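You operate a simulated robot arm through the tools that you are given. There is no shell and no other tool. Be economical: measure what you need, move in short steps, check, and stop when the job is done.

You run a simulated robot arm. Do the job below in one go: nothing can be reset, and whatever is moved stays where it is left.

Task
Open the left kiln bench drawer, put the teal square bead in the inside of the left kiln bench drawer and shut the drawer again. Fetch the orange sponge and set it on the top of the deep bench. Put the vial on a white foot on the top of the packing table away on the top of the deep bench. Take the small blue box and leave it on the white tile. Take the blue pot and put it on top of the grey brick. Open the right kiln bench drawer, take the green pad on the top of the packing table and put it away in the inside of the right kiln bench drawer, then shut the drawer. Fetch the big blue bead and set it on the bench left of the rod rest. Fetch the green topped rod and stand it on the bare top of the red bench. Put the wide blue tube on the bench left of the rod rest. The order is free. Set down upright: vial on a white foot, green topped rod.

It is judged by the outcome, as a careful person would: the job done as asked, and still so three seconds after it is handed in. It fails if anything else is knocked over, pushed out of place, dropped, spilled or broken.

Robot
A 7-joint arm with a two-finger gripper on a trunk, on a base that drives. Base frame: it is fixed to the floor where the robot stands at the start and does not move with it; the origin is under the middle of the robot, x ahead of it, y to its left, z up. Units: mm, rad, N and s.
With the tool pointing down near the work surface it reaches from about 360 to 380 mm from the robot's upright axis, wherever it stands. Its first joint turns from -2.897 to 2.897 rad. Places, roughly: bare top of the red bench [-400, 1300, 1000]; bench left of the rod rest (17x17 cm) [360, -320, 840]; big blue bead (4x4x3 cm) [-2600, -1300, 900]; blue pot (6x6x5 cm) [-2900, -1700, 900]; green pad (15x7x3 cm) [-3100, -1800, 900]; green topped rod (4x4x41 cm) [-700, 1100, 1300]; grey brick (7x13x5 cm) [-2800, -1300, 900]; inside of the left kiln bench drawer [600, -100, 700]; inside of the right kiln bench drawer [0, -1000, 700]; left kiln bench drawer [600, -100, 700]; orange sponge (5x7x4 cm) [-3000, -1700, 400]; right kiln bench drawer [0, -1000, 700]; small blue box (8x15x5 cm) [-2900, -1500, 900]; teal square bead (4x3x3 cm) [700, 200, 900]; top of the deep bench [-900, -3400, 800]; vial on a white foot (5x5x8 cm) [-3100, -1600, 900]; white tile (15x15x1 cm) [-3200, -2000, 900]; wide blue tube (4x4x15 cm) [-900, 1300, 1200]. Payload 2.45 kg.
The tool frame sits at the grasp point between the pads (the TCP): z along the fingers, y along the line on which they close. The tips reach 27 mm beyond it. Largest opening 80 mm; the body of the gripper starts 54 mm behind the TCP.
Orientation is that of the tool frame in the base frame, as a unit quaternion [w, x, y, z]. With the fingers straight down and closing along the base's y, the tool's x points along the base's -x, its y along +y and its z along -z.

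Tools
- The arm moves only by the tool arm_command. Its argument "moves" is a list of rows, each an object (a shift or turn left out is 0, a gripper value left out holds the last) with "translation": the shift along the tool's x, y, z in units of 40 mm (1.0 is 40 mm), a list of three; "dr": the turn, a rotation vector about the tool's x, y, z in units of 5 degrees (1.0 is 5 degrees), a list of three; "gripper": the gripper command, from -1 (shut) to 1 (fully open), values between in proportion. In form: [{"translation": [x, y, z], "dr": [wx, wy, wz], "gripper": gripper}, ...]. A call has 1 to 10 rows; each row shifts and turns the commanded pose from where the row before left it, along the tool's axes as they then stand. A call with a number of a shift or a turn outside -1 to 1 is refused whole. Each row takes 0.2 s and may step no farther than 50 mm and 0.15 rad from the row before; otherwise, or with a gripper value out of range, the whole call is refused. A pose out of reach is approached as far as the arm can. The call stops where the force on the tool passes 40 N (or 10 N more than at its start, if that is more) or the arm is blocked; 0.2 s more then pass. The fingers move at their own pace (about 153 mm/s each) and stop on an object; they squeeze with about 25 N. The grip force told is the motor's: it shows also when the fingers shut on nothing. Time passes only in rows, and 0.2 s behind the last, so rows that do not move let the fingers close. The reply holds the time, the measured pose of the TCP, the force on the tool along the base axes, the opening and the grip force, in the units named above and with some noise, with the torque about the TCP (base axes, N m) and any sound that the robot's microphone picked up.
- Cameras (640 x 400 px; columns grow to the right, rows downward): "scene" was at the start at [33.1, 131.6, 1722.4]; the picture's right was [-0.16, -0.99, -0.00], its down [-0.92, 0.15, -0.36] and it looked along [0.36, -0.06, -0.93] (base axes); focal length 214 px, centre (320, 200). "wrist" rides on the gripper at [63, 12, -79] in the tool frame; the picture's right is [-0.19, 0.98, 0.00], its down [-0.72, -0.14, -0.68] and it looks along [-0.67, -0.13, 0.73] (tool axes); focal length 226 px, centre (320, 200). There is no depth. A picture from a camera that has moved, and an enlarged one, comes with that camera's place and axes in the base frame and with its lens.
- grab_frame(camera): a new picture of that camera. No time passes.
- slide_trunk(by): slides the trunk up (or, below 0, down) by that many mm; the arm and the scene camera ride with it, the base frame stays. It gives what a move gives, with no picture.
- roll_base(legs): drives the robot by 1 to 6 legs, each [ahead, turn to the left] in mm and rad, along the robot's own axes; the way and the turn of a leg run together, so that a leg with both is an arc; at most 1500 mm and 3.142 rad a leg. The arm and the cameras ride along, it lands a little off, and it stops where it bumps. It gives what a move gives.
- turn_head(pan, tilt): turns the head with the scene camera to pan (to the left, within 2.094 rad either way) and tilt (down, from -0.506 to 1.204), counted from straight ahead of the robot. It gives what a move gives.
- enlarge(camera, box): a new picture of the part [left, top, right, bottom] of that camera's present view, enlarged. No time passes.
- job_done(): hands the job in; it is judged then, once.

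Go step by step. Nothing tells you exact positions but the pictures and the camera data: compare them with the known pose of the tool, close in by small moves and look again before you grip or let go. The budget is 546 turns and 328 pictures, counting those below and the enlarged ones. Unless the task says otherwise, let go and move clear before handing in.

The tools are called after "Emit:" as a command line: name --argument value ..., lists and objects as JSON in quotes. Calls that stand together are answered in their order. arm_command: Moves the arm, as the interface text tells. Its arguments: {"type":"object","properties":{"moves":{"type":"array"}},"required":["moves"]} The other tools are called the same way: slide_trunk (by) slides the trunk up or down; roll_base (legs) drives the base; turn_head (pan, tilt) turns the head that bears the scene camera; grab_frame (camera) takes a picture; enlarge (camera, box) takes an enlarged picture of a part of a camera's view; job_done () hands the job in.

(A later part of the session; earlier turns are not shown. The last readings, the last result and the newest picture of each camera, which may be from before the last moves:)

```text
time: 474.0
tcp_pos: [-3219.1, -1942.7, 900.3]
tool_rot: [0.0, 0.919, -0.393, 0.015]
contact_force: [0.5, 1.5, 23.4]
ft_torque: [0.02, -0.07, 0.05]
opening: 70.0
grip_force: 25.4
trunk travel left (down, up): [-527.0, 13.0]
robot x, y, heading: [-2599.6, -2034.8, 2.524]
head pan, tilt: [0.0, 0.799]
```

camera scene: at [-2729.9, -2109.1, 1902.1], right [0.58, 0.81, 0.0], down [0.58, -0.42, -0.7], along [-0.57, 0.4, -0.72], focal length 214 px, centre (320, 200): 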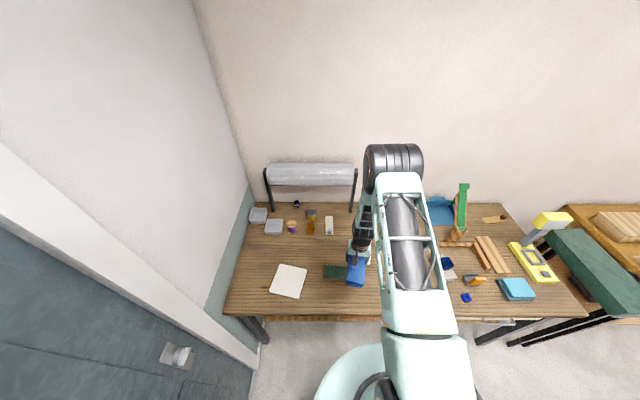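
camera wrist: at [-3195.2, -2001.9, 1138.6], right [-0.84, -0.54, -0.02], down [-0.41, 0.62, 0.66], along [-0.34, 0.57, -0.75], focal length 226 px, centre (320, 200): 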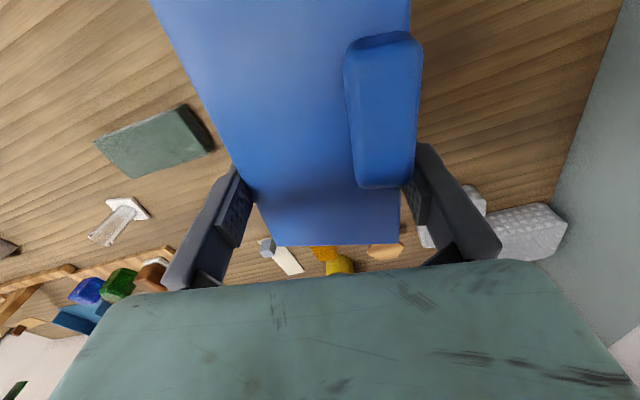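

Emit:
grab_frame --camera "wrist"

Emit:
enlarge --camera "scene" --box '[250, 240, 340, 310]'

```text
144 pictures are left
camera wrist: at [-3184.5, -1996.7, 981.1], right [-0.84, -0.54, -0.02], down [-0.41, 0.62, 0.66], along [-0.35, 0.57, -0.75], focal length 226 px, centre (320, 200)
```

wrist: 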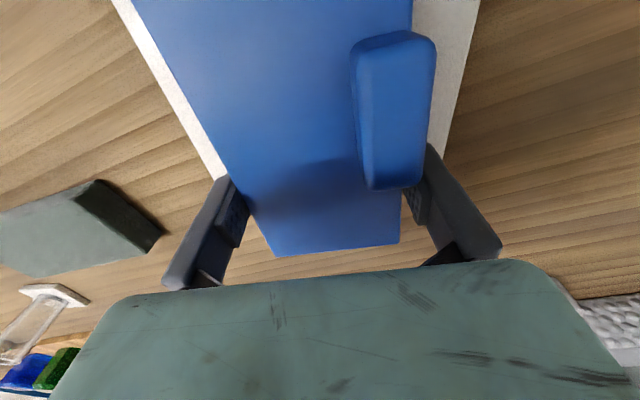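

```text
5.71 times, centred on (295, 275) of scene
camera zoom: at [-2727.6, -2109.6, 1902.4], right [0.58, 0.81, 0.0], down [0.58, -0.42, -0.7], along [-0.57, 0.4, -0.72], focal length 1226 px, centre (463, -229)
```

zoom: 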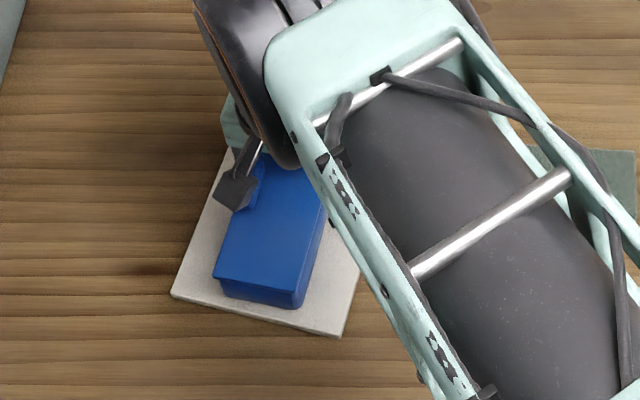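

Emit:
arm_command --moves '[{"translation": [0, 0, -0.25]}, {"translation": [0.4, 0, 0]}, {"translation": [0, 0, 0.15]}, {"translation": [0, 0, 0.1]}]'

Emit:
arm_command --moves '[{"gripper": 0.9}, {"gripper": 1}, {"gripper": 1}, {"translation": [0, 0, -0.4]}, {"translation": [0, 0, -0.8]}, {"translation": [0, 0, -1]}]'

Emit:
grab_frame --camera "wrist"

```text
time: 475.0
tcp_pos: [-3205.2, -1954.0, 901.4]
tool_rot: [0.0, 0.919, -0.393, 0.016]
contact_force: [2.4, -0.4, 13.4]
ft_torque: [0.29, 0.43, -0.04]
opening: 70.6
grip_force: 25.4
trunk travel left (down, up): [-527.0, 13.0]
robot x, y, heading: [-2594.4, -2029.6, 2.526]
head pan, tilt: [0.0, 0.799]
```

```text
time: 476.4
tcp_pos: [-3209.6, -1953.5, 988.1]
tool_rot: [-0.001, 0.919, -0.394, 0.017]
contact_force: [0.2, -0.2, 0.3]
ft_torque: [0.02, 0.02, -0.01]
opening: 80.0
grip_force: 0.0
trunk travel left (down, up): [-527.0, 13.0]
robot x, y, heading: [-2593.9, -2032.2, 2.524]
head pan, tilt: [0.0, 0.799]
```

```text
142 pictures are left
camera wrist: at [-3176.1, -2007.6, 1067.8], right [-0.84, -0.54, -0.02], down [-0.41, 0.62, 0.66], along [-0.34, 0.57, -0.75], focal length 226 px, centre (320, 200)
```

wrist: 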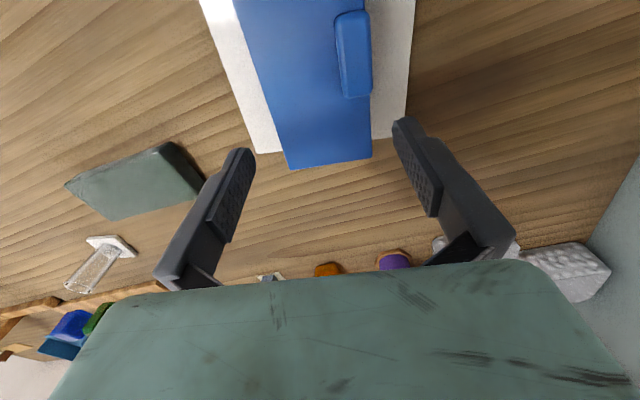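

Box is on the tile. Next the green pad at about (-3081,-1762): move over it and rotate the fingers to close across its 7 cm width.

Emit:
arm_command --moves '[{"translation": [-0.21, -0.93, -0.5]}, {"translation": [-0.21, -0.93, -0.3]}, {"translation": [-0.21, -0.93, 0]}, {"translation": [-0.21, -0.93, 0]}, {"translation": [-0.21, -0.93, 0]}, {"translation": [-0.21, -0.93, 0]}]'

Emit:
arm_command --moves '[{"dr": [0, 0, -1]}, {"dr": [0, 0, -1]}, {"dr": [0, 0, -1]}, {"dr": [0, 0, -1]}, {"dr": [0, 0, -1]}, {"dr": [0, 0, -1]}, {"dr": [0, 0, -1]}, {"dr": [0, 0, -1]}, {"dr": [0, 0, -1]}, {"dr": [0, 0, -1]}]'

Emit:
arm_command --moves '[{"dr": [0, 0, -1]}, {"dr": [0, 0, -1]}, {"dr": [0, 0, -1]}, {"dr": [0, 0, -1]}, {"dr": [0, 0, -1]}, {"dr": [0, 0, -1]}, {"dr": [0, 0, -1]}, {"dr": [0, 0, -1]}, {"dr": [0, 0, -1]}, {"dr": [0, 0, -1]}]'

Emit:
grab_frame --camera "wrist"

```text
time: 477.8
tcp_pos: [-3082.3, -1761.6, 1021.0]
tool_rot: [0.0, 0.919, -0.393, 0.017]
contact_force: [0.5, -0.1, -0.1]
ft_torque: [0.01, 0.04, 0.0]
opening: 79.9
grip_force: 0.0
trunk travel left (down, up): [-527.0, 13.0]
robot x, y, heading: [-2599.0, -2031.4, 2.523]
head pan, tilt: [0.0, 0.799]
```

```text
time: 480.0
tcp_pos: [-3082.4, -1762.4, 1021.2]
tool_rot: [0.006, 0.999, 0.032, 0.015]
contact_force: [0.3, 0.3, 1.0]
ft_torque: [0.0, 0.03, -0.01]
opening: 80.0
grip_force: 0.1
trunk travel left (down, up): [-527.0, 13.0]
robot x, y, heading: [-2597.8, -2032.7, 2.521]
head pan, tilt: [0.0, 0.799]
```

```text
time: 482.2
tcp_pos: [-3082.3, -1761.0, 1021.2]
tool_rot: [0.013, 0.892, 0.452, 0.011]
contact_force: [0.0, 0.0, -0.6]
ft_torque: [0.01, 0.01, 0.02]
opening: 79.8
grip_force: 0.1
trunk travel left (down, up): [-527.0, 13.0]
robot x, y, heading: [-2595.9, -2030.3, 2.527]
head pan, tilt: [0.0, 0.799]
```

```text
141 pictures are left
camera wrist: at [-3037.3, -1718.1, 1100.7], right [0.68, -0.74, 0.03], down [-0.56, -0.49, 0.67], along [-0.48, -0.47, -0.74], focal length 226 px, centre (320, 200)
```

wrist: 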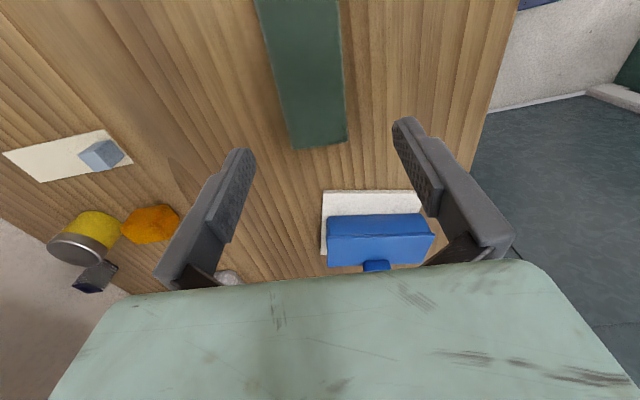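

Emit:
arm_command --moves '[{"translation": [0.3, -0.18, 0.9]}, {"translation": [0, 0, 0.9]}, {"translation": [0, 0, 0.8]}]'

Emit:
grab_frame --camera "wrist"

```text
time: 483.0
tcp_pos: [-3078.4, -1749.4, 915.3]
tool_rot: [0.012, 0.892, 0.452, 0.011]
contact_force: [-0.2, 0.0, -0.5]
ft_torque: [-0.04, -0.04, 0.03]
opening: 79.9
grip_force: 0.1
trunk travel left (down, up): [-527.0, 13.0]
robot x, y, heading: [-2594.0, -2031.5, 2.521]
head pan, tilt: [0.0, 0.799]
```

```text
140 pictures are left
camera wrist: at [-3032.7, -1704.4, 995.8], right [0.68, -0.74, 0.03], down [-0.56, -0.49, 0.67], along [-0.48, -0.47, -0.74], focal length 226 px, centre (320, 200)
```

wrist: 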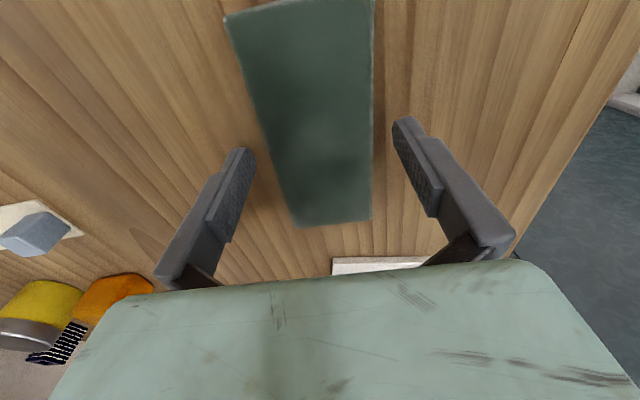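

Emit:
arm_command --moves '[{"translation": [0, 0, 0.6]}, {"translation": [0, 0, 0.42]}, {"gripper": -1}, {"gripper": -1}, {"gripper": -1}]'

Emit:
grab_frame --camera "wrist"

```text
time: 483.7
tcp_pos: [-3083.5, -1744.5, 884.1]
tool_rot: [0.005, 0.892, 0.451, 0.006]
contact_force: [11.7, -6.6, 27.9]
ft_torque: [0.16, 0.64, 0.13]
opening: 64.0
grip_force: 25.0
trunk travel left (down, up): [-527.0, 13.0]
robot x, y, heading: [-2595.5, -2031.0, 2.524]
head pan, tilt: [0.0, 0.799]
stopped in row 3: the force on the tool passed its limit at 64 N (the readings are from after the stop); the commanded pose is now the measured one
```

```text
139 pictures are left
camera wrist: at [-3036.2, -1701.8, 963.8], right [0.68, -0.74, 0.01], down [-0.55, -0.49, 0.67], along [-0.49, -0.46, -0.74], focal length 226 px, centre (320, 200)
```

wrist: 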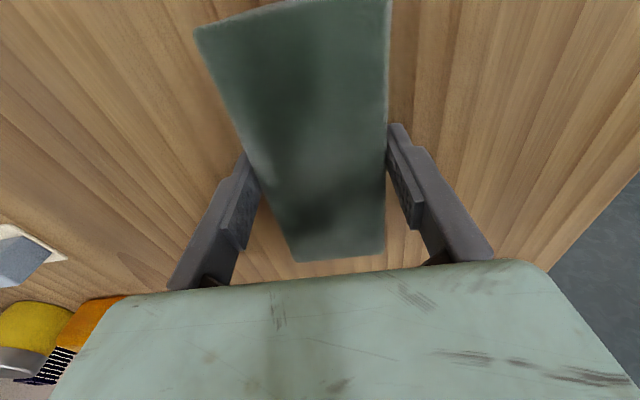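

Gripped (the fingertips reached the table: its top is ~857). Lift.

Emit:
arm_command --moves '[{"translation": [0, 0, -0.15], "gripper": -1}, {"gripper": -1}, {"translation": [0, 0, -0.5]}, {"translation": [0, 0, -1]}, {"translation": [0, 0, -1]}, {"translation": [0, 0, -1]}, {"translation": [0, 0, -0.8]}]'

Emit:
grab_frame --camera "wrist"

```text
time: 485.3
tcp_pos: [-3085.1, -1744.5, 1061.2]
tool_rot: [0.005, 0.893, 0.451, 0.006]
contact_force: [-0.4, 0.3, 0.1]
ft_torque: [0.0, -0.01, 0.03]
opening: 64.4
grip_force: 25.0
trunk travel left (down, up): [-527.0, 13.0]
robot x, y, heading: [-2596.5, -2033.4, 2.522]
head pan, tilt: [0.0, 0.799]
```

```text
138 pictures are left
camera wrist: at [-3039.3, -1700.3, 1140.3], right [0.67, -0.74, 0.01], down [-0.55, -0.49, 0.67], along [-0.49, -0.46, -0.74], focal length 226 px, centre (320, 200)
```

wrist: 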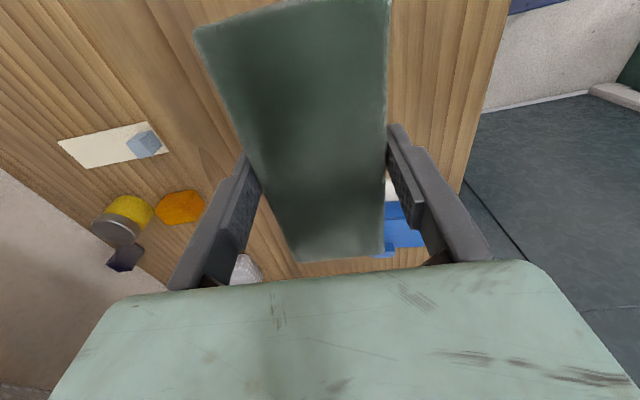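

Pad held. Now drive to the open right drawer.

Emit:
roll_base --legs '[[0, -1.864]]'

Emit:
roll_base --legs '[[1400, 0]]'

```text
time: 490.3
tcp_pos: [-2179.9, -1643.5, 1060.7]
tool_rot: [0.008, 0.895, -0.447, 0.0]
contact_force: [-0.2, 0.6, -0.5]
ft_torque: [0.0, -0.03, -0.04]
opening: 64.1
grip_force: 25.3
trunk travel left (down, up): [-527.0, 13.0]
robot x, y, heading: [-2597.2, -2032.4, 0.662]
head pan, tilt: [0.0, 0.799]
```

```text
time: 497.2
tcp_pos: [-1087.2, -788.2, 1059.0]
tool_rot: [0.008, 0.895, -0.445, 0.0]
contact_force: [0.3, -0.4, -0.7]
ft_torque: [0.02, 0.01, 0.02]
opening: 64.0
grip_force: 25.4
trunk travel left (down, up): [-527.0, 13.0]
robot x, y, heading: [-1500.9, -1176.0, 0.664]
head pan, tilt: [0.0, 0.799]
```

Emit:
roll_base --legs '[[1020, 0], [0, -1.27]]'

Emit:
grab_frame --camera "wrist"

Emit:
grab_frame --camera "scene"

```text
time: 505.7
tcp_pos: [-201.6, -821.4, 1059.9]
tool_rot: [-0.006, -0.462, 0.887, 0.005]
contact_force: [0.0, 0.0, -1.0]
ft_torque: [0.01, -0.01, -0.02]
opening: 64.1
grip_force: 25.1
trunk travel left (down, up): [-527.0, 13.0]
robot x, y, heading: [-697.2, -548.7, -0.597]
head pan, tilt: [0.0, 0.799]
```

```text
137 pictures are left
camera wrist: at [-247.3, -867.6, 1139.6], right [-0.69, 0.72, 0.01], down [0.54, 0.51, 0.67], along [0.48, 0.48, -0.74], focal length 226 px, centre (320, 200)
```

wrist: 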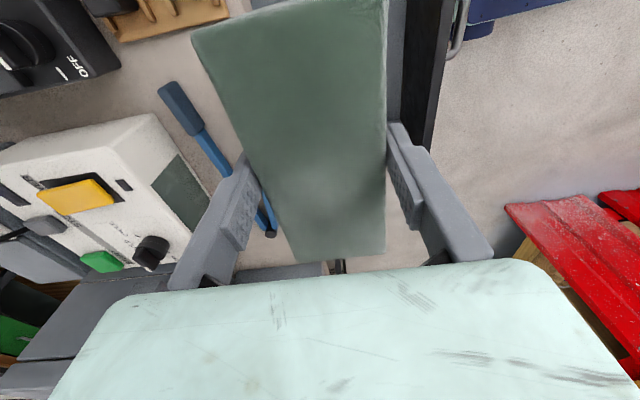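

```text
136 pictures are left
camera scene: at [-574.1, -465.3, 1902.1], right [-0.56, -0.83, 0.0], down [-0.59, 0.4, -0.7], along [0.58, -0.39, -0.72], focal length 214 px, centre (320, 200)
```

scene: 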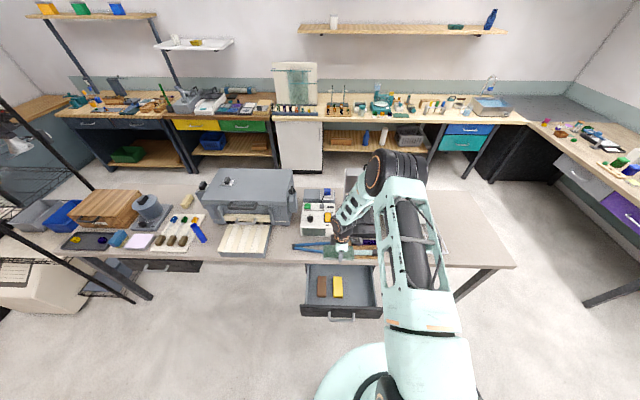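

The pad fits best lengthwise front-to-back, right of the yellow block. I'll rotate the wrist 90° and move above that spot.

Emit:
arm_command --moves '[{"translation": [0, -0.8, 0], "dr": [0, 0, 1]}, {"dr": [0, 0, 1]}, {"dr": [0, 0, 1]}, {"dr": [0, 0, 1]}, {"dr": [0, 0, 1]}, {"dr": [0, 0, 1]}, {"dr": [0, 0, 1]}, {"dr": [0, 0, 1]}, {"dr": [0, 0, 1]}, {"dr": [0, 0, 1]}]'

Emit:
arm_command --moves '[{"dr": [0, 0, 1]}, {"dr": [0, 0, 1]}, {"dr": [0, 0, 1]}, {"dr": [0, 0, 1]}, {"dr": [0, 0, 1]}, {"dr": [0, 0, 1]}, {"dr": [0, 0, 1]}, {"dr": [0, 0, 1]}]'

Emit:
grab_frame --camera "wrist"

```text
time: 507.9
tcp_pos: [-176.6, -840.8, 1060.2]
tool_rot: [-0.008, -0.044, 0.999, 0.001]
contact_force: [-0.6, 0.2, -0.3]
ft_torque: [-0.02, 0.01, 0.02]
opening: 64.0
grip_force: 24.8
trunk travel left (down, up): [-527.0, 13.0]
robot x, y, heading: [-699.3, -548.4, -0.592]
head pan, tilt: [0.0, 0.799]
```

```text
time: 509.7
tcp_pos: [-176.6, -840.0, 1061.2]
tool_rot: [-0.007, 0.3, 0.954, -0.001]
contact_force: [0.1, 0.3, -0.3]
ft_torque: [-0.02, -0.01, 0.04]
opening: 64.1
grip_force: 25.3
trunk travel left (down, up): [-527.0, 13.0]
robot x, y, heading: [-699.3, -548.7, -0.595]
head pan, tilt: [0.0, 0.799]
```

```text
135 pictures are left
camera wrist: at [-219.3, -794.4, 1139.3], right [0.72, 0.69, -0.01], down [0.52, -0.53, 0.67], along [0.46, -0.49, -0.74], focal length 226 px, centre (320, 200)
```

wrist: 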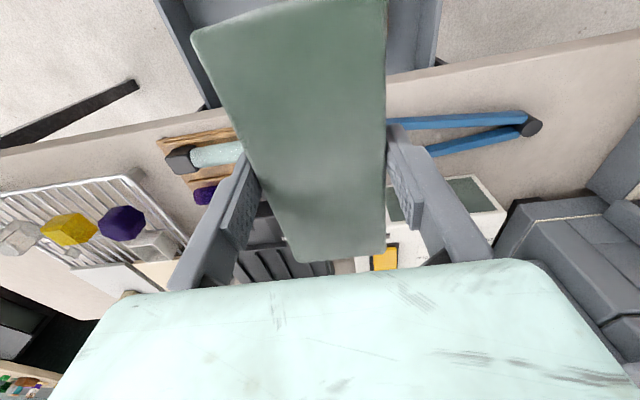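

Emit:
arm_command --moves '[{"translation": [0.45, -0.9, 0]}, {"translation": [0.45, -0.9, 0]}, {"translation": [0.45, -0.9, 0]}]'

Emit:
grab_frame --camera "wrist"

Emit:
enlarge --camera "scene" --box '[270, 220, 420, 330]'

```text
time: 510.5
tcp_pos: [-283.5, -898.2, 1061.5]
tool_rot: [-0.008, 0.299, 0.954, 0.0]
contact_force: [-0.1, -0.6, -0.7]
ft_torque: [0.05, 0.03, 0.0]
opening: 64.2
grip_force: 25.4
trunk travel left (down, up): [-527.0, 13.0]
robot x, y, heading: [-698.3, -546.7, -0.595]
head pan, tilt: [0.0, 0.799]
```

```text
134 pictures are left
camera wrist: at [-326.8, -852.8, 1140.9], right [0.72, 0.69, -0.01], down [0.52, -0.53, 0.67], along [0.46, -0.49, -0.74], focal length 226 px, centre (320, 200)
```

wrist: 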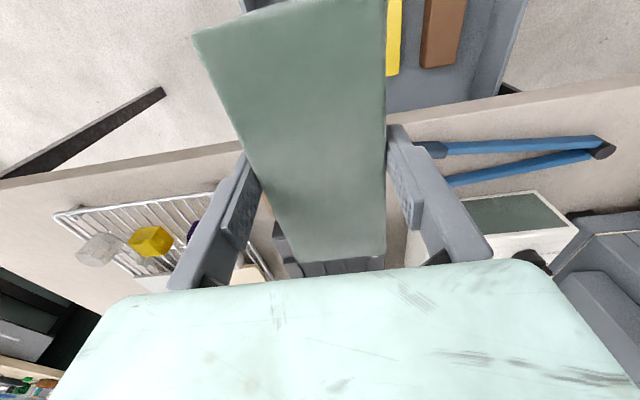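

```text
3.64 times, centred on (345, 275) of scene
camera zoom: at [-576.2, -466.9, 1902.3], right [-0.56, -0.83, 0.0], down [-0.59, 0.4, -0.7], along [0.58, -0.39, -0.72], focal length 780 px, centre (229, -73)
```

zoom: 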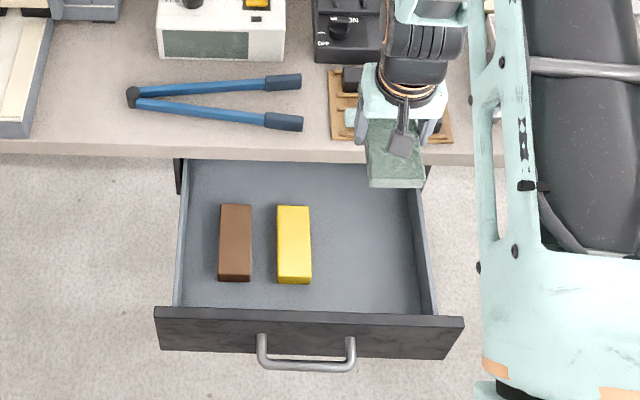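

Emit:
arm_command --moves '[{"translation": [0, -0.47, 0]}]'

Emit:
slide_trunk --by -230

Emit:
grab_frame --camera "wrist"

Emit:
enlarge --camera "scene" --box '[270, 220, 420, 330]'

```text
time: 510.9
tcp_pos: [-294.8, -914.8, 1061.5]
tool_rot: [-0.007, 0.3, 0.954, -0.002]
contact_force: [-0.7, -0.2, -0.4]
ft_torque: [0.03, -0.03, -0.02]
opening: 64.0
grip_force: 24.9
trunk travel left (down, up): [-527.0, 13.0]
robot x, y, heading: [-703.0, -547.9, -0.592]
head pan, tilt: [0.0, 0.799]
```

```text
time: 513.3
tcp_pos: [-291.8, -914.0, 830.7]
tool_rot: [-0.008, 0.3, 0.954, -0.001]
contact_force: [0.3, 0.3, -0.5]
ft_torque: [-0.02, 0.0, 0.03]
opening: 64.0
grip_force: 24.8
trunk travel left (down, up): [-297.0, 243.0]
robot x, y, heading: [-702.6, -548.6, -0.594]
head pan, tilt: [0.0, 0.799]
```

```text
132 pictures are left
camera wrist: at [-335.7, -867.1, 910.8], right [0.72, 0.69, -0.01], down [0.52, -0.53, 0.67], along [0.46, -0.49, -0.74], focal length 226 px, centre (320, 200)
```

wrist: 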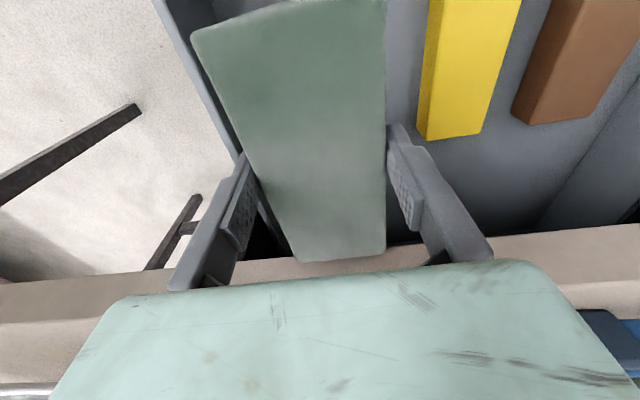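

```text
3.64 times, centred on (345, 275) of scene
camera zoom: at [-574.2, -465.0, 1672.2], right [-0.56, -0.83, 0.0], down [-0.59, 0.4, -0.7], along [0.58, -0.39, -0.72], focal length 780 px, centre (229, -73)
```

zoom: 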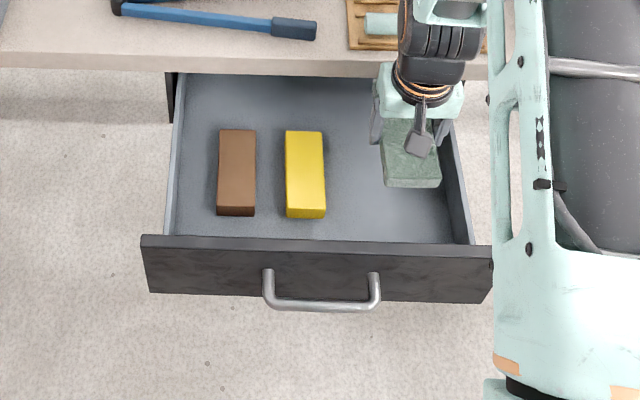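

Emit:
arm_command --moves '[{"translation": [0, 0.25, 0]}]'

Emit:
slide_trunk --by -100

Emit:
grab_frame --camera "wrist"

```text
time: 513.7
tcp_pos: [-288.2, -904.9, 831.6]
tool_rot: [-0.008, 0.299, 0.954, -0.001]
contact_force: [-0.2, -0.3, -1.2]
ft_torque: [0.02, 0.01, -0.01]
opening: 64.1
grip_force: 25.1
trunk travel left (down, up): [-297.0, 243.0]
robot x, y, heading: [-699.8, -548.7, -0.593]
head pan, tilt: [0.0, 0.799]
```

```text
time: 515.0
tcp_pos: [-286.9, -903.9, 731.1]
tool_rot: [-0.007, 0.299, 0.954, -0.001]
contact_force: [-0.1, 0.1, -0.8]
ft_torque: [-0.01, -0.01, 0.01]
opening: 64.3
grip_force: 25.2
trunk travel left (down, up): [-197.0, 343.0]
robot x, y, heading: [-700.2, -544.3, -0.59]
head pan, tilt: [0.0, 0.799]
```

```text
130 pictures are left
camera wrist: at [-330.1, -858.7, 811.1], right [0.72, 0.69, -0.01], down [0.52, -0.53, 0.67], along [0.46, -0.49, -0.74], focal length 226 px, centre (320, 200)
```

wrist: 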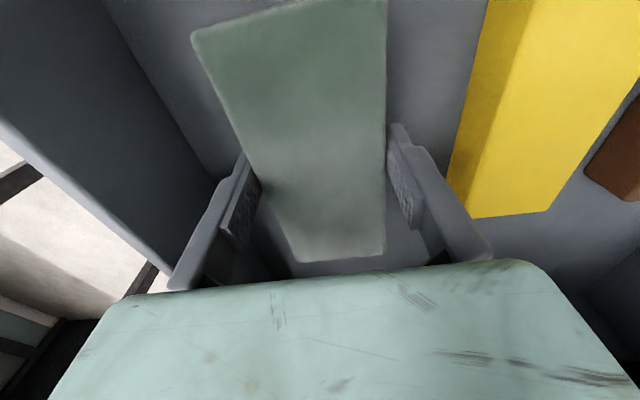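

Inside the drawer, clear of wall and block. Lower the last bit in small steps.

Emit:
arm_command --moves '[{"translation": [0, 0, 0.25]}, {"translation": [0, 0, 0.15]}, {"translation": [0, 0, 0.1]}, {"translation": [0, 0, 0.1]}]'

Emit:
arm_command --moves '[{"translation": [0, 0, 0.1]}, {"translation": [0, 0, 0.1]}]'

```text
time: 515.9
tcp_pos: [-282.5, -906.3, 716.5]
tool_rot: [-0.004, 0.3, 0.954, -0.004]
contact_force: [1.2, -1.9, 19.3]
ft_torque: [0.76, 0.5, 0.02]
opening: 64.0
grip_force: 24.9
trunk travel left (down, up): [-197.0, 343.0]
robot x, y, heading: [-702.5, -547.8, -0.593]
head pan, tilt: [0.0, 0.799]
stopped in row 4: the force on the tool passed its limit at 48 N (the readings are from after the stop); the commanded pose is now the measured one
```

```text
time: 516.3
tcp_pos: [-280.9, -907.6, 715.6]
tool_rot: [-0.001, 0.299, 0.954, -0.003]
contact_force: [1.5, -1.3, 19.3]
ft_torque: [0.82, 0.48, -0.04]
opening: 63.9
grip_force: 25.1
trunk travel left (down, up): [-197.0, 343.0]
robot x, y, heading: [-703.0, -542.0, -0.592]
head pan, tilt: [0.0, 0.799]
stopped in row 1: the force on the tool passed its limit at 49 N (the readings are from after the stop); the commanded pose is now the measured one
```

Emit:
arm_command --moves '[{"translation": [0, 0, -0.05]}, {"gripper": 0.85}, {"gripper": 0.85}, {"translation": [0, 0, -0.5]}, {"translation": [0, 0, -1]}, {"translation": [0, 0, -1]}, {"translation": [0, 0, -1]}]'

Emit:
grab_frame --camera "wrist"

```text
time: 517.9
tcp_pos: [-282.3, -907.2, 857.3]
tool_rot: [-0.004, 0.299, 0.954, -0.003]
contact_force: [-0.8, 0.5, -0.7]
ft_torque: [-0.01, -0.01, 0.02]
opening: 73.8
grip_force: 0.0
trunk travel left (down, up): [-197.0, 343.0]
robot x, y, heading: [-697.6, -546.0, -0.594]
head pan, tilt: [0.0, 0.799]
```

```text
129 pictures are left
camera wrist: at [-326.3, -860.2, 935.9], right [0.72, 0.69, -0.01], down [0.51, -0.52, 0.68], along [0.47, -0.49, -0.73], focal length 226 px, centre (320, 200)
```

wrist: 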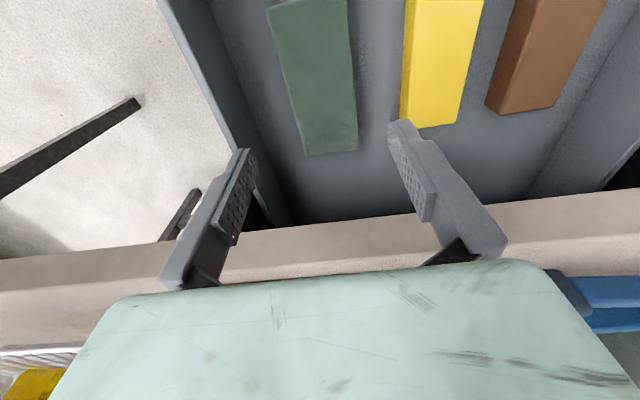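

Emit:
slide_trunk --by 150

Emit:
roll_base --legs '[[-125, 0]]'

Emit:
arm_command --moves '[{"translation": [0.7, 0.58, 0], "gripper": -1}, {"translation": [0.7, 0.58, 0]}, {"translation": [0.7, 0.58, 0]}, {"translation": [0.7, 0.58, 0]}]'

Emit:
grab_frame --camera "wrist"

```text
time: 519.6
tcp_pos: [-281.9, -907.5, 1005.3]
tool_rot: [-0.004, 0.299, 0.954, -0.003]
contact_force: [0.2, 0.6, -0.3]
ft_torque: [-0.01, 0.03, -0.01]
opening: 74.1
grip_force: 0.1
trunk travel left (down, up): [-347.0, 193.0]
robot x, y, heading: [-702.0, -547.2, -0.599]
head pan, tilt: [0.0, 0.799]
```

```text
time: 520.9
tcp_pos: [-388.4, -836.5, 1006.8]
tool_rot: [-0.003, 0.299, 0.954, -0.003]
contact_force: [0.0, -0.2, 0.2]
ft_torque: [-0.02, 0.0, -0.05]
opening: 74.0
grip_force: 0.0
trunk travel left (down, up): [-347.0, 193.0]
robot x, y, heading: [-804.1, -477.6, -0.592]
head pan, tilt: [0.0, 0.799]
```

```text
time: 521.9
tcp_pos: [-427.8, -696.7, 1007.0]
tool_rot: [-0.003, 0.299, 0.954, -0.004]
contact_force: [-1.0, 0.1, -1.0]
ft_torque: [-0.02, 0.01, 0.0]
opening: 0.1
grip_force: 24.6
trunk travel left (down, up): [-347.0, 193.0]
robot x, y, heading: [-806.7, -478.8, -0.596]
head pan, tilt: [0.0, 0.799]
```

```text
128 pictures are left
camera wrist: at [-470.7, -650.1, 1085.9], right [0.72, 0.69, -0.01], down [0.51, -0.52, 0.68], along [0.47, -0.49, -0.73], focal length 226 px, centre (320, 200)
```

wrist: 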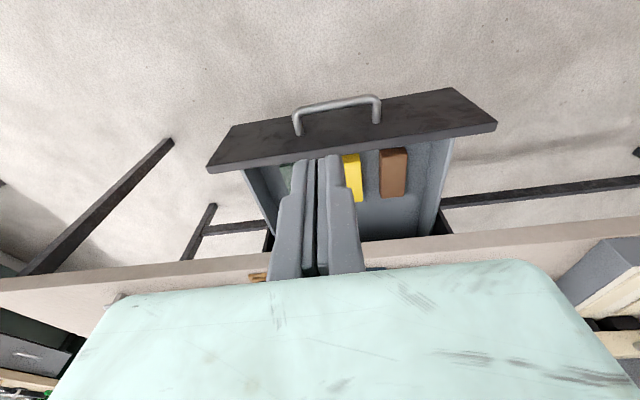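

Emit:
slide_trunk --by -240

Emit:
arm_command --moves '[{"dr": [0, -1, 0]}, {"translation": [0, 0.3, 0], "dr": [0, -1, 0]}, {"translation": [0.07, 0, 0.4]}]'

Emit:
roll_base --legs '[[30, 0], [15, 0], [15, 0], [15, 0], [15, 0], [15, 0]]'

Emit:
grab_frame --camera "wrist"

```text
time: 524.4
tcp_pos: [-428.2, -697.9, 767.2]
tool_rot: [-0.004, 0.3, 0.954, -0.003]
contact_force: [-0.5, 0.1, 0.0]
ft_torque: [0.01, -0.01, 0.01]
opening: 0.3
grip_force: 25.7
trunk travel left (down, up): [-107.0, 433.0]
robot x, y, heading: [-807.7, -478.5, -0.598]
head pan, tilt: [0.0, 0.799]
```

```text
time: 525.2
tcp_pos: [-421.6, -686.8, 751.7]
tool_rot: [0.08, 0.298, 0.951, -0.029]
contact_force: [-0.7, 0.0, 0.1]
ft_torque: [0.02, -0.01, -0.02]
opening: 0.0
grip_force: 25.4
trunk travel left (down, up): [-107.0, 433.0]
robot x, y, heading: [-804.6, -478.1, -0.592]
head pan, tilt: [0.0, 0.799]
```

```text
time: 527.9
tcp_pos: [-334.2, -745.5, 751.2]
tool_rot: [0.08, 0.298, 0.951, -0.029]
contact_force: [-0.7, -0.6, -0.1]
ft_torque: [0.0, 0.02, 0.01]
opening: 0.1
grip_force: 29.9
trunk travel left (down, up): [-107.0, 433.0]
robot x, y, heading: [-715.9, -539.0, -0.596]
head pan, tilt: [0.0, 0.799]
```

```text
127 pictures are left
camera wrist: at [-387.9, -692.8, 817.7], right [0.72, 0.7, 0.03], down [0.41, -0.45, 0.79], along [0.56, -0.56, -0.61], focal length 226 px, centre (320, 200)
```

wrist: 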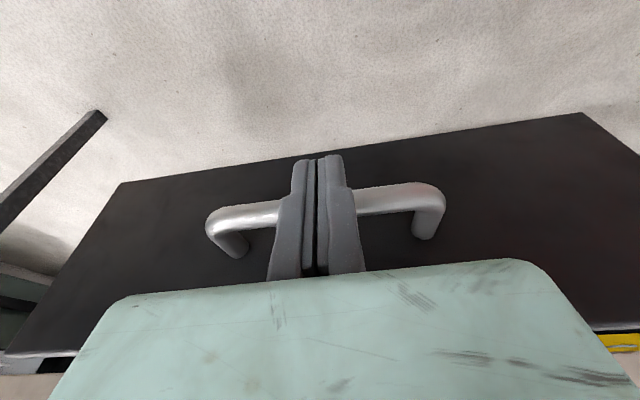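

Emit:
roll_base --legs '[[15, 0], [15, 0], [15, 0], [15, 0], [15, 0], [15, 0]]'

Emit:
roll_base --legs '[[15, 0], [15, 0], [15, 0], [15, 0]]'

Emit:
roll_base --legs '[[8, 0], [6, 0], [6, 0], [6, 0], [6, 0]]'

Emit:
grab_frame --camera "wrist"

```text
time: 530.5
tcp_pos: [-260.4, -797.1, 751.9]
tool_rot: [0.08, 0.298, 0.951, -0.028]
contact_force: [0.3, -0.4, 0.3]
ft_torque: [-0.05, 0.02, -0.04]
opening: 0.2
grip_force: 29.9
trunk travel left (down, up): [-107.0, 433.0]
robot x, y, heading: [-644.5, -586.6, -0.592]
head pan, tilt: [0.0, 0.799]
```

```text
time: 532.4
tcp_pos: [-209.0, -830.4, 750.4]
tool_rot: [0.08, 0.298, 0.951, -0.029]
contact_force: [0.2, -0.3, 0.1]
ft_torque: [-0.01, -0.04, -0.05]
opening: 0.0
grip_force: 29.8
trunk travel left (down, up): [-107.0, 433.0]
robot x, y, heading: [-596.5, -621.1, -0.59]
head pan, tilt: [0.0, 0.799]
```

```text
time: 533.6
tcp_pos: [-204.1, -834.1, 749.0]
tool_rot: [0.071, 0.297, 0.952, -0.027]
contact_force: [-1.2, 1.1, -0.9]
ft_torque: [0.04, 0.03, 0.02]
opening: 0.0
grip_force: 29.8
trunk travel left (down, up): [-107.0, 433.0]
robot x, y, heading: [-583.7, -630.1, -0.594]
head pan, tilt: [0.0, 0.799]
stopped in leg 2: the force on the tool passed its limit at 44 N (the readings are from after the stop); the commanded pose is now the measured one
```

```text
126 pictures are left
camera wrist: at [-258.0, -780.5, 817.2], right [0.72, 0.7, 0.02], down [0.42, -0.46, 0.78], along [0.56, -0.55, -0.62], focal length 226 px, centre (320, 200)
```

wrist: 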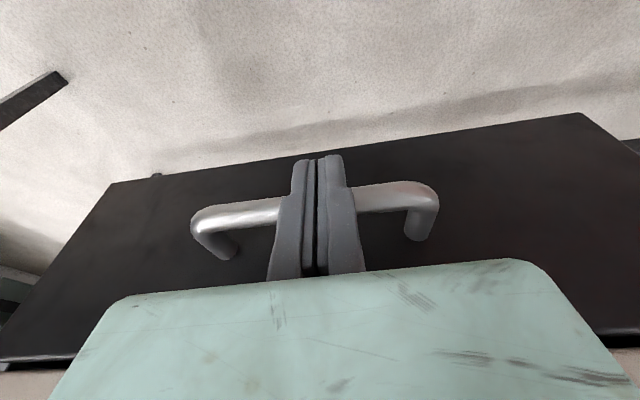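

Emit:
roll_base --legs '[[5, 0], [5, 0], [5, 0]]'

Emit:
roll_base --legs '[[-70, 0]]'

Emit:
slide_trunk --by 140

Emit:
grab_frame --camera "wrist"

```text
time: 534.7
tcp_pos: [-205.6, -833.3, 747.0]
tool_rot: [0.061, 0.298, 0.952, -0.025]
contact_force: [-0.7, 0.9, -0.6]
ft_torque: [-0.01, -0.01, -0.04]
opening: 0.2
grip_force: 29.2
trunk travel left (down, up): [-107.0, 433.0]
robot x, y, heading: [-579.7, -629.4, -0.589]
head pan, tilt: [0.0, 0.799]
stopped in leg 2: the force on the tool passed its limit at 47 N (the readings are from after the stop); the commanded pose is now the measured one
```

```text
time: 535.7
tcp_pos: [-262.1, -794.0, 746.9]
tool_rot: [0.062, 0.297, 0.952, -0.024]
contact_force: [-0.5, 0.5, 0.4]
ft_torque: [0.01, 0.03, -0.02]
opening: 0.1
grip_force: 29.6
trunk travel left (down, up): [-107.0, 433.0]
robot x, y, heading: [-636.2, -592.8, -0.596]
head pan, tilt: [0.0, 0.799]
```

```text
time: 537.4
tcp_pos: [-261.5, -794.9, 886.7]
tool_rot: [0.063, 0.296, 0.953, -0.025]
contact_force: [-0.3, 0.1, 1.1]
ft_torque: [0.01, 0.03, -0.02]
opening: 0.0
grip_force: 29.8
trunk travel left (down, up): [-247.0, 293.0]
robot x, y, heading: [-634.3, -591.4, -0.595]
head pan, tilt: [0.0, 0.799]
```

```text
125 pictures are left
camera wrist: at [-314.5, -742.5, 956.5], right [0.72, 0.7, 0.02], down [0.43, -0.46, 0.77], along [0.55, -0.55, -0.63], focal length 226 px, centre (320, 200)
```

wrist: 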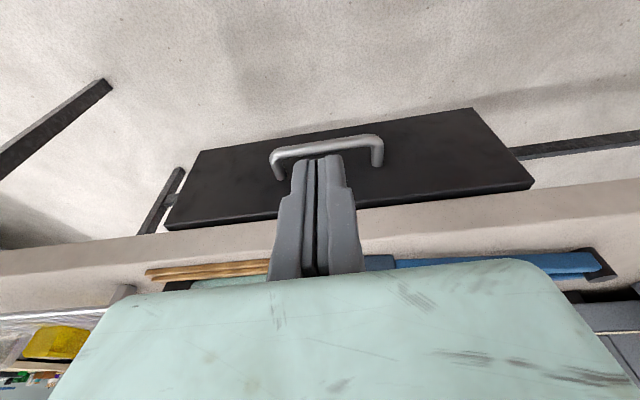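

Emit:
enlarge --camera "wrist" --box '[440, 100, 640, 225]'

Emit:
turn_head --pan -0.1 --tilt 0.9

Emit:
enlarge --camera "scene" --box '[220, 180, 380, 300]'

```text
3.20 times, centred on (540, 162) of wrist
camera zoom: at [-314.5, -742.5, 956.5], right [0.72, 0.7, 0.02], down [0.43, -0.46, 0.77], along [0.55, -0.55, -0.63], focal length 723 px, centre (-384, 320)
```

zoom: 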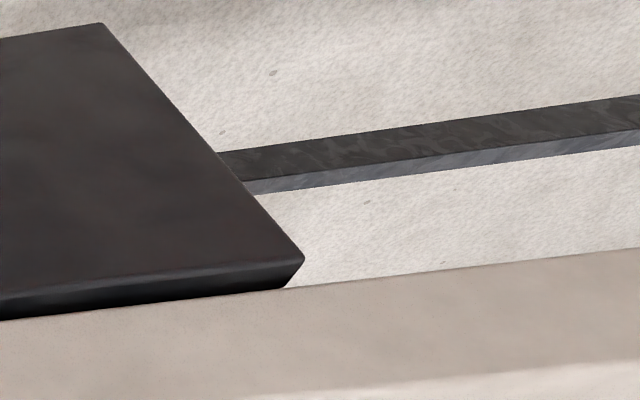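

```text
time: 538.0
tcp_pos: [-262.1, -795.3, 887.4]
tool_rot: [0.062, 0.297, 0.952, -0.025]
contact_force: [0.0, 1.2, 0.2]
ft_torque: [-0.03, 0.0, 0.01]
opening: 0.0
grip_force: 29.8
trunk travel left (down, up): [-247.0, 293.0]
robot x, y, heading: [-634.1, -593.2, -0.59]
head pan, tilt: [-0.099, 0.901]
```

```text
3.33 times, centred on (300, 240) of scene
camera zoom: at [-517.2, -512.8, 1614.2], right [-0.64, -0.77, 0.0], down [-0.6, 0.5, -0.62], along [0.48, -0.4, -0.78], focal length 715 px, centre (387, 67)
```

zoom: 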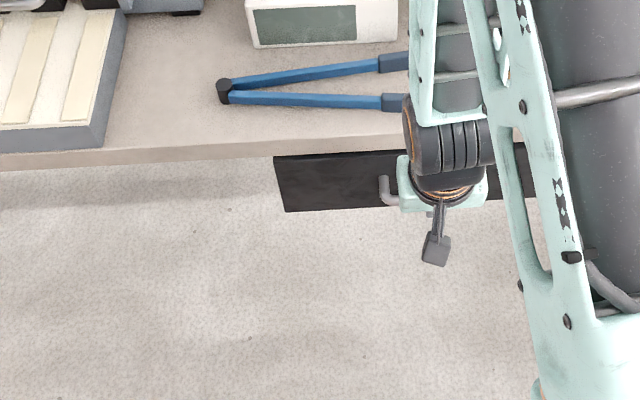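

It may still be a few mm ajar. I'll push again with the arm, steeper tilt for clearance.

Emit:
slide_trunk --by -140

Emit:
arm_command --moves '[{"dr": [0, -1, 0]}, {"dr": [0, -1, 0]}, {"dr": [0, -0.6, 0]}, {"translation": [-0.46, 0, 0.2]}, {"translation": [-0.46, 0, 0.2]}]'

Emit:
grab_frame --camera "wrist"

```text
time: 539.7
tcp_pos: [-261.7, -794.0, 746.9]
tool_rot: [0.063, 0.298, 0.952, -0.024]
contact_force: [-0.2, -0.7, 0.5]
ft_torque: [0.0, 0.02, -0.01]
opening: 0.0
grip_force: 30.0
trunk travel left (down, up): [-107.0, 433.0]
robot x, y, heading: [-634.7, -596.0, -0.601]
head pan, tilt: [-0.099, 0.901]
```

```text
time: 540.9
tcp_pos: [-230.3, -817.6, 745.1]
tool_rot: [0.17, 0.293, 0.939, -0.058]
contact_force: [0.4, 0.3, -1.3]
ft_torque: [-0.04, 0.02, 0.0]
opening: 0.2
grip_force: 29.4
trunk travel left (down, up): [-107.0, 433.0]
robot x, y, heading: [-633.9, -593.0, -0.592]
head pan, tilt: [-0.099, 0.901]
```

```text
122 pictures are left
camera wrist: at [-292.9, -757.4, 796.1], right [0.71, 0.7, 0.06], down [0.28, -0.35, 0.89], along [0.65, -0.62, -0.45], focal length 226 px, centre (320, 200)
```

wrist: 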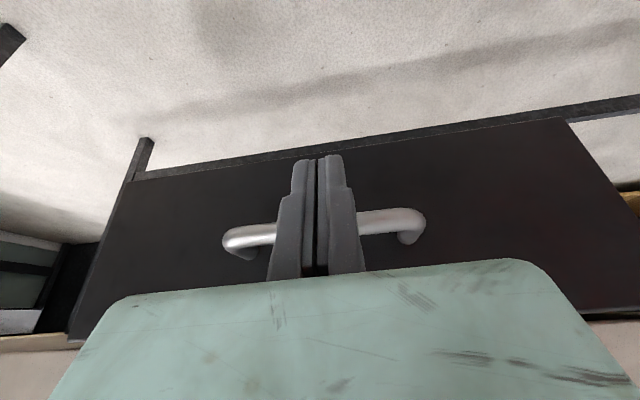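

Emit:
arm_command --moves '[{"translation": [-0.19, 0, 0.07]}, {"translation": [-0.14, 0, 0.05]}, {"translation": [-0.07, 0, 0.026]}, {"translation": [-0.07, 0, 0.026]}, {"translation": [-0.07, 0, 0.026]}, {"translation": [-0.07, 0, 0.026]}, {"translation": [-0.07, 0, 0.026]}, {"translation": [-0.07, 0, 0.026]}, {"translation": [-0.07, 0, 0.026]}, {"translation": [-0.07, 0, 0.026]}]'

Emit:
arm_command --moves '[{"translation": [-0.07, 0, 0.026]}, {"translation": [-0.07, 0, 0.026]}, {"translation": [-0.07, 0, 0.026]}, {"translation": [-0.07, 0, 0.026]}, {"translation": [-0.07, 0, 0.026]}]'

```text
time: 543.2
tcp_pos: [-204.0, -835.5, 741.5]
tool_rot: [0.163, 0.293, 0.94, -0.056]
contact_force: [-3.1, 2.8, -3.4]
ft_torque: [-0.01, -0.01, -0.05]
opening: 0.2
grip_force: 29.7
trunk travel left (down, up): [-107.0, 433.0]
robot x, y, heading: [-632.5, -591.6, -0.593]
head pan, tilt: [-0.099, 0.901]
stopped in row 10: the force on the tool passed its limit at 41 N (the readings are from after the stop); the commanded pose is now the measured one
```

```text
time: 544.0
tcp_pos: [-202.6, -835.5, 739.6]
tool_rot: [0.156, 0.293, 0.942, -0.055]
contact_force: [-3.1, 2.3, -3.5]
ft_torque: [0.02, -0.04, -0.01]
opening: 0.2
grip_force: 29.6
trunk travel left (down, up): [-107.0, 433.0]
robot x, y, heading: [-638.0, -594.7, -0.59]
head pan, tilt: [-0.099, 0.901]
stopped in row 3: the force on the tool passed its limit at 44 N (the readings are from after the stop); the commanded pose is now the measured one
```

Emit:
roll_base --legs '[[-60, 0], [75, 0]]'

Emit:
grab_frame --camera "wrist"

```text
time: 545.6
tcp_pos: [-203.4, -836.9, 737.9]
tool_rot: [0.147, 0.293, 0.943, -0.052]
contact_force: [-1.4, 0.1, 0.1]
ft_torque: [0.02, -0.03, -0.04]
opening: 0.0
grip_force: 30.0
trunk travel left (down, up): [-107.0, 433.0]
robot x, y, heading: [-627.1, -598.9, -0.592]
head pan, tilt: [-0.099, 0.901]
stopped in leg 2: the force on the tool passed its limit at 53 N (the readings are from after the stop); the commanded pose is now the measured one
```

```text
121 pictures are left
camera wrist: at [-264.2, -777.7, 792.9], right [0.71, 0.7, 0.05], down [0.32, -0.38, 0.87], along [0.63, -0.6, -0.49], focal length 226 px, centre (320, 200)
```

wrist: 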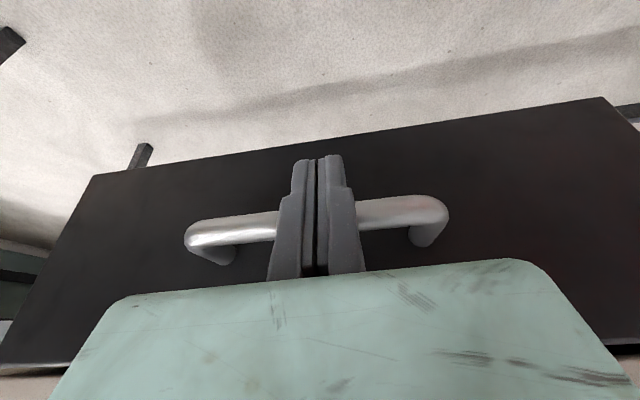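

Emit:
roll_base --legs '[[-200, 0]]'

Emit:
slide_trunk --by 420

Emit:
roll_base --legs '[[0, -1.2]]'

Emit:
turn_head --pan 1.2 --tilt 0.7

Emit:
grab_frame --camera "scene"

Emit:
enlarge --camera "scene" --box '[220, 180, 480, 320]'

```text
time: 547.2
tcp_pos: [-367.5, -724.6, 737.3]
tool_rot: [0.146, 0.293, 0.944, -0.051]
contact_force: [0.0, -0.2, -0.4]
ft_torque: [0.0, 0.04, -0.01]
opening: 0.0
grip_force: 29.3
trunk travel left (down, up): [-107.0, 433.0]
robot x, y, heading: [-797.7, -485.6, -0.596]
head pan, tilt: [-0.099, 0.901]
```

```text
refused: 420 is not a number from -400 to 400
```

```text
time: 550.7
tcp_pos: [-867.7, -967.8, 736.9]
tool_rot: [0.091, 0.777, 0.61, -0.125]
contact_force: [0.7, 0.0, 0.0]
ft_torque: [-0.04, 0.0, 0.0]
opening: 0.0
grip_force: 30.1
trunk travel left (down, up): [-107.0, 433.0]
robot x, y, heading: [-797.0, -483.4, -1.804]
head pan, tilt: [-0.099, 0.901]
```

```text
time: 552.2
tcp_pos: [-867.7, -969.7, 737.6]
tool_rot: [0.091, 0.777, 0.61, -0.126]
contact_force: [0.4, 0.0, -0.8]
ft_torque: [0.01, 0.0, -0.02]
opening: 0.1
grip_force: 30.4
trunk travel left (down, up): [-107.0, 433.0]
robot x, y, heading: [-793.1, -481.8, -1.799]
head pan, tilt: [1.201, 0.7]
```

```text
120 pictures are left
camera scene: at [-585.7, -545.7, 1490.3], right [-0.57, -0.82, 0.0], down [-0.53, 0.37, -0.76], along [0.63, -0.43, -0.64], focal length 214 px, centre (320, 200)
```

scene: 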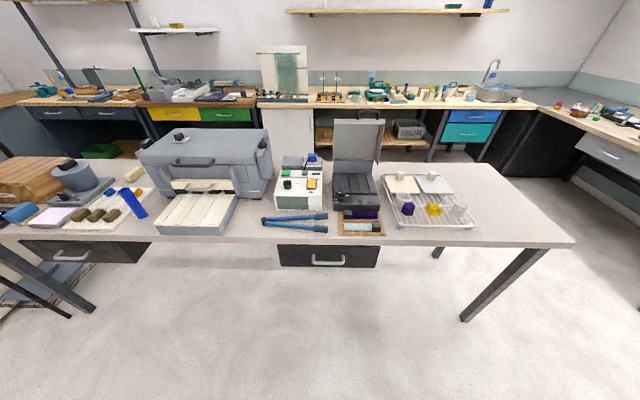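

```text
2.46 times, centred on (350, 250) of scene
camera zoom: at [-585.7, -545.7, 1490.3], right [-0.57, -0.82, 0.0], down [-0.53, 0.37, -0.76], along [0.63, -0.43, -0.64], focal length 528 px, centre (246, 77)
```

zoom: 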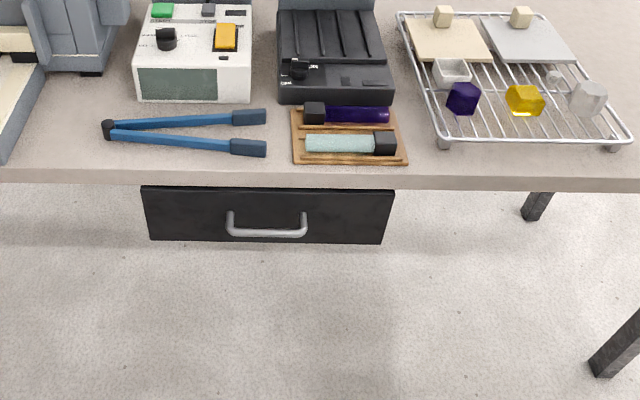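

Emit:
enlarge --camera "scene" --box '[0, 200, 200, 300]'

Emit:
enlarge --camera "scene" --box '[265, 220, 395, 285]'

```text
3.20 times, centred on (100, 250) of scene
camera zoom: at [-585.7, -545.7, 1490.3], right [-0.57, -0.82, 0.0], down [-0.53, 0.37, -0.76], along [0.63, -0.43, -0.64], focal length 686 px, centre (1024, 40)
```

zoom: 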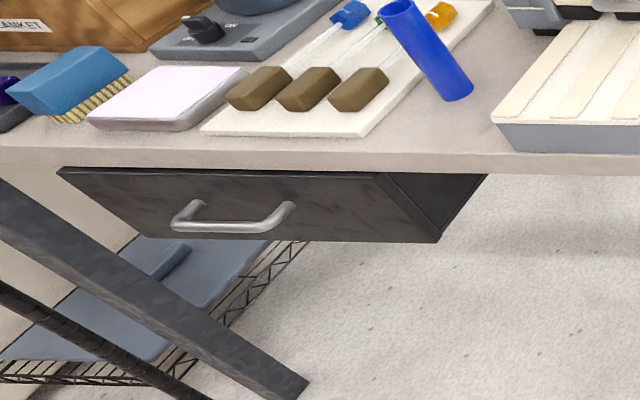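

```text
4.92 times, centred on (330, 252) of scene
camera zoom: at [-585.7, -545.7, 1490.3], right [-0.57, -0.82, 0.0], down [-0.53, 0.37, -0.76], along [0.63, -0.43, -0.64], focal length 1056 px, centre (271, -58)
```

zoom: 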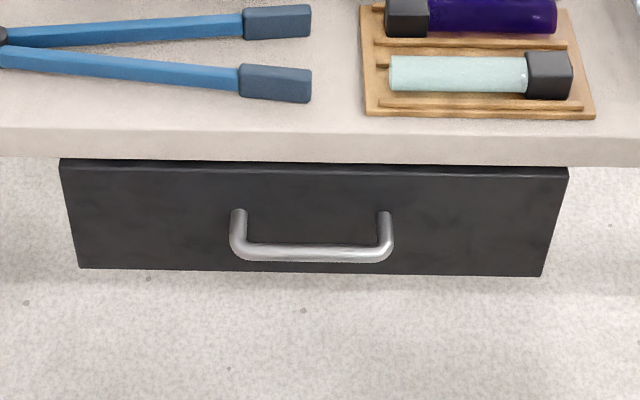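

Both drawers sit equally flush — shut. Next, fetch the big blue bead from the packing table.

Emit:
slide_trunk --by 330

Emit:
roll_base --legs '[[0, -0.7], [1000, 0], [845, 0]]'

Emit:
roll_base --legs '[[0, -1.253]]'

Emit:
arm_command --moves '[{"dr": [0, 1, 0], "gripper": 0.8}, {"dr": [0, 1, 0]}, {"dr": [0, 1, 0]}, {"dr": [0, 0.5, 0]}]'

Emit:
grab_frame --camera "wrist"

```text
time: 555.5
tcp_pos: [-867.0, -968.3, 1067.4]
tool_rot: [0.091, 0.777, 0.61, -0.126]
contact_force: [-0.1, -0.1, 0.3]
ft_torque: [0.0, 0.04, -0.02]
opening: 0.0
grip_force: 30.1
trunk travel left (down, up): [-437.0, 103.0]
robot x, y, heading: [-796.0, -485.2, -1.799]
head pan, tilt: [1.201, 0.7]
```

```text
time: 566.6
tcp_pos: [-2661.6, -1871.0, 1068.0]
tool_rot: [0.041, 0.942, 0.297, -0.15]
contact_force: [-0.6, -0.4, 0.0]
ft_torque: [0.01, -0.02, 0.01]
opening: 0.0
grip_force: 29.7
trunk travel left (down, up): [-437.0, 103.0]
robot x, y, heading: [-2286.0, -1558.3, -2.526]
head pan, tilt: [1.201, 0.7]
```

```text
time: 570.2
tcp_pos: [-2701.7, -1299.1, 1067.4]
tool_rot: [-0.055, 0.937, -0.313, -0.145]
contact_force: [0.2, 0.6, 0.0]
ft_torque: [0.06, 0.02, -0.04]
opening: 0.0
grip_force: 30.1
trunk travel left (down, up): [-437.0, 103.0]
robot x, y, heading: [-2286.4, -1558.3, 2.503]
head pan, tilt: [1.201, 0.7]
```

```text
time: 571.2
tcp_pos: [-2701.6, -1297.5, 1067.5]
tool_rot: [-0.007, 0.948, -0.317, 0.0]
contact_force: [0.7, 0.1, -0.3]
ft_torque: [0.01, 0.0, 0.02]
opening: 71.8
grip_force: 0.0
trunk travel left (down, up): [-437.0, 103.0]
robot x, y, heading: [-2286.7, -1555.7, 2.501]
head pan, tilt: [1.201, 0.7]
```

```text
116 pictures are left
camera wrist: at [-2658.3, -1347.7, 1145.7], right [-0.74, -0.67, -0.01], down [-0.49, 0.54, 0.69], along [-0.45, 0.52, -0.73], focal length 226 px, centre (320, 200)
```

wrist: 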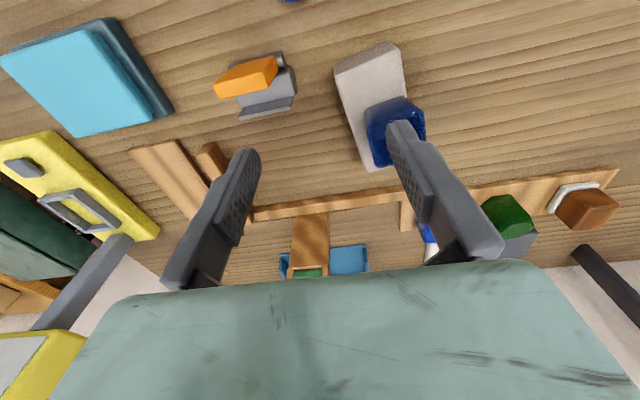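

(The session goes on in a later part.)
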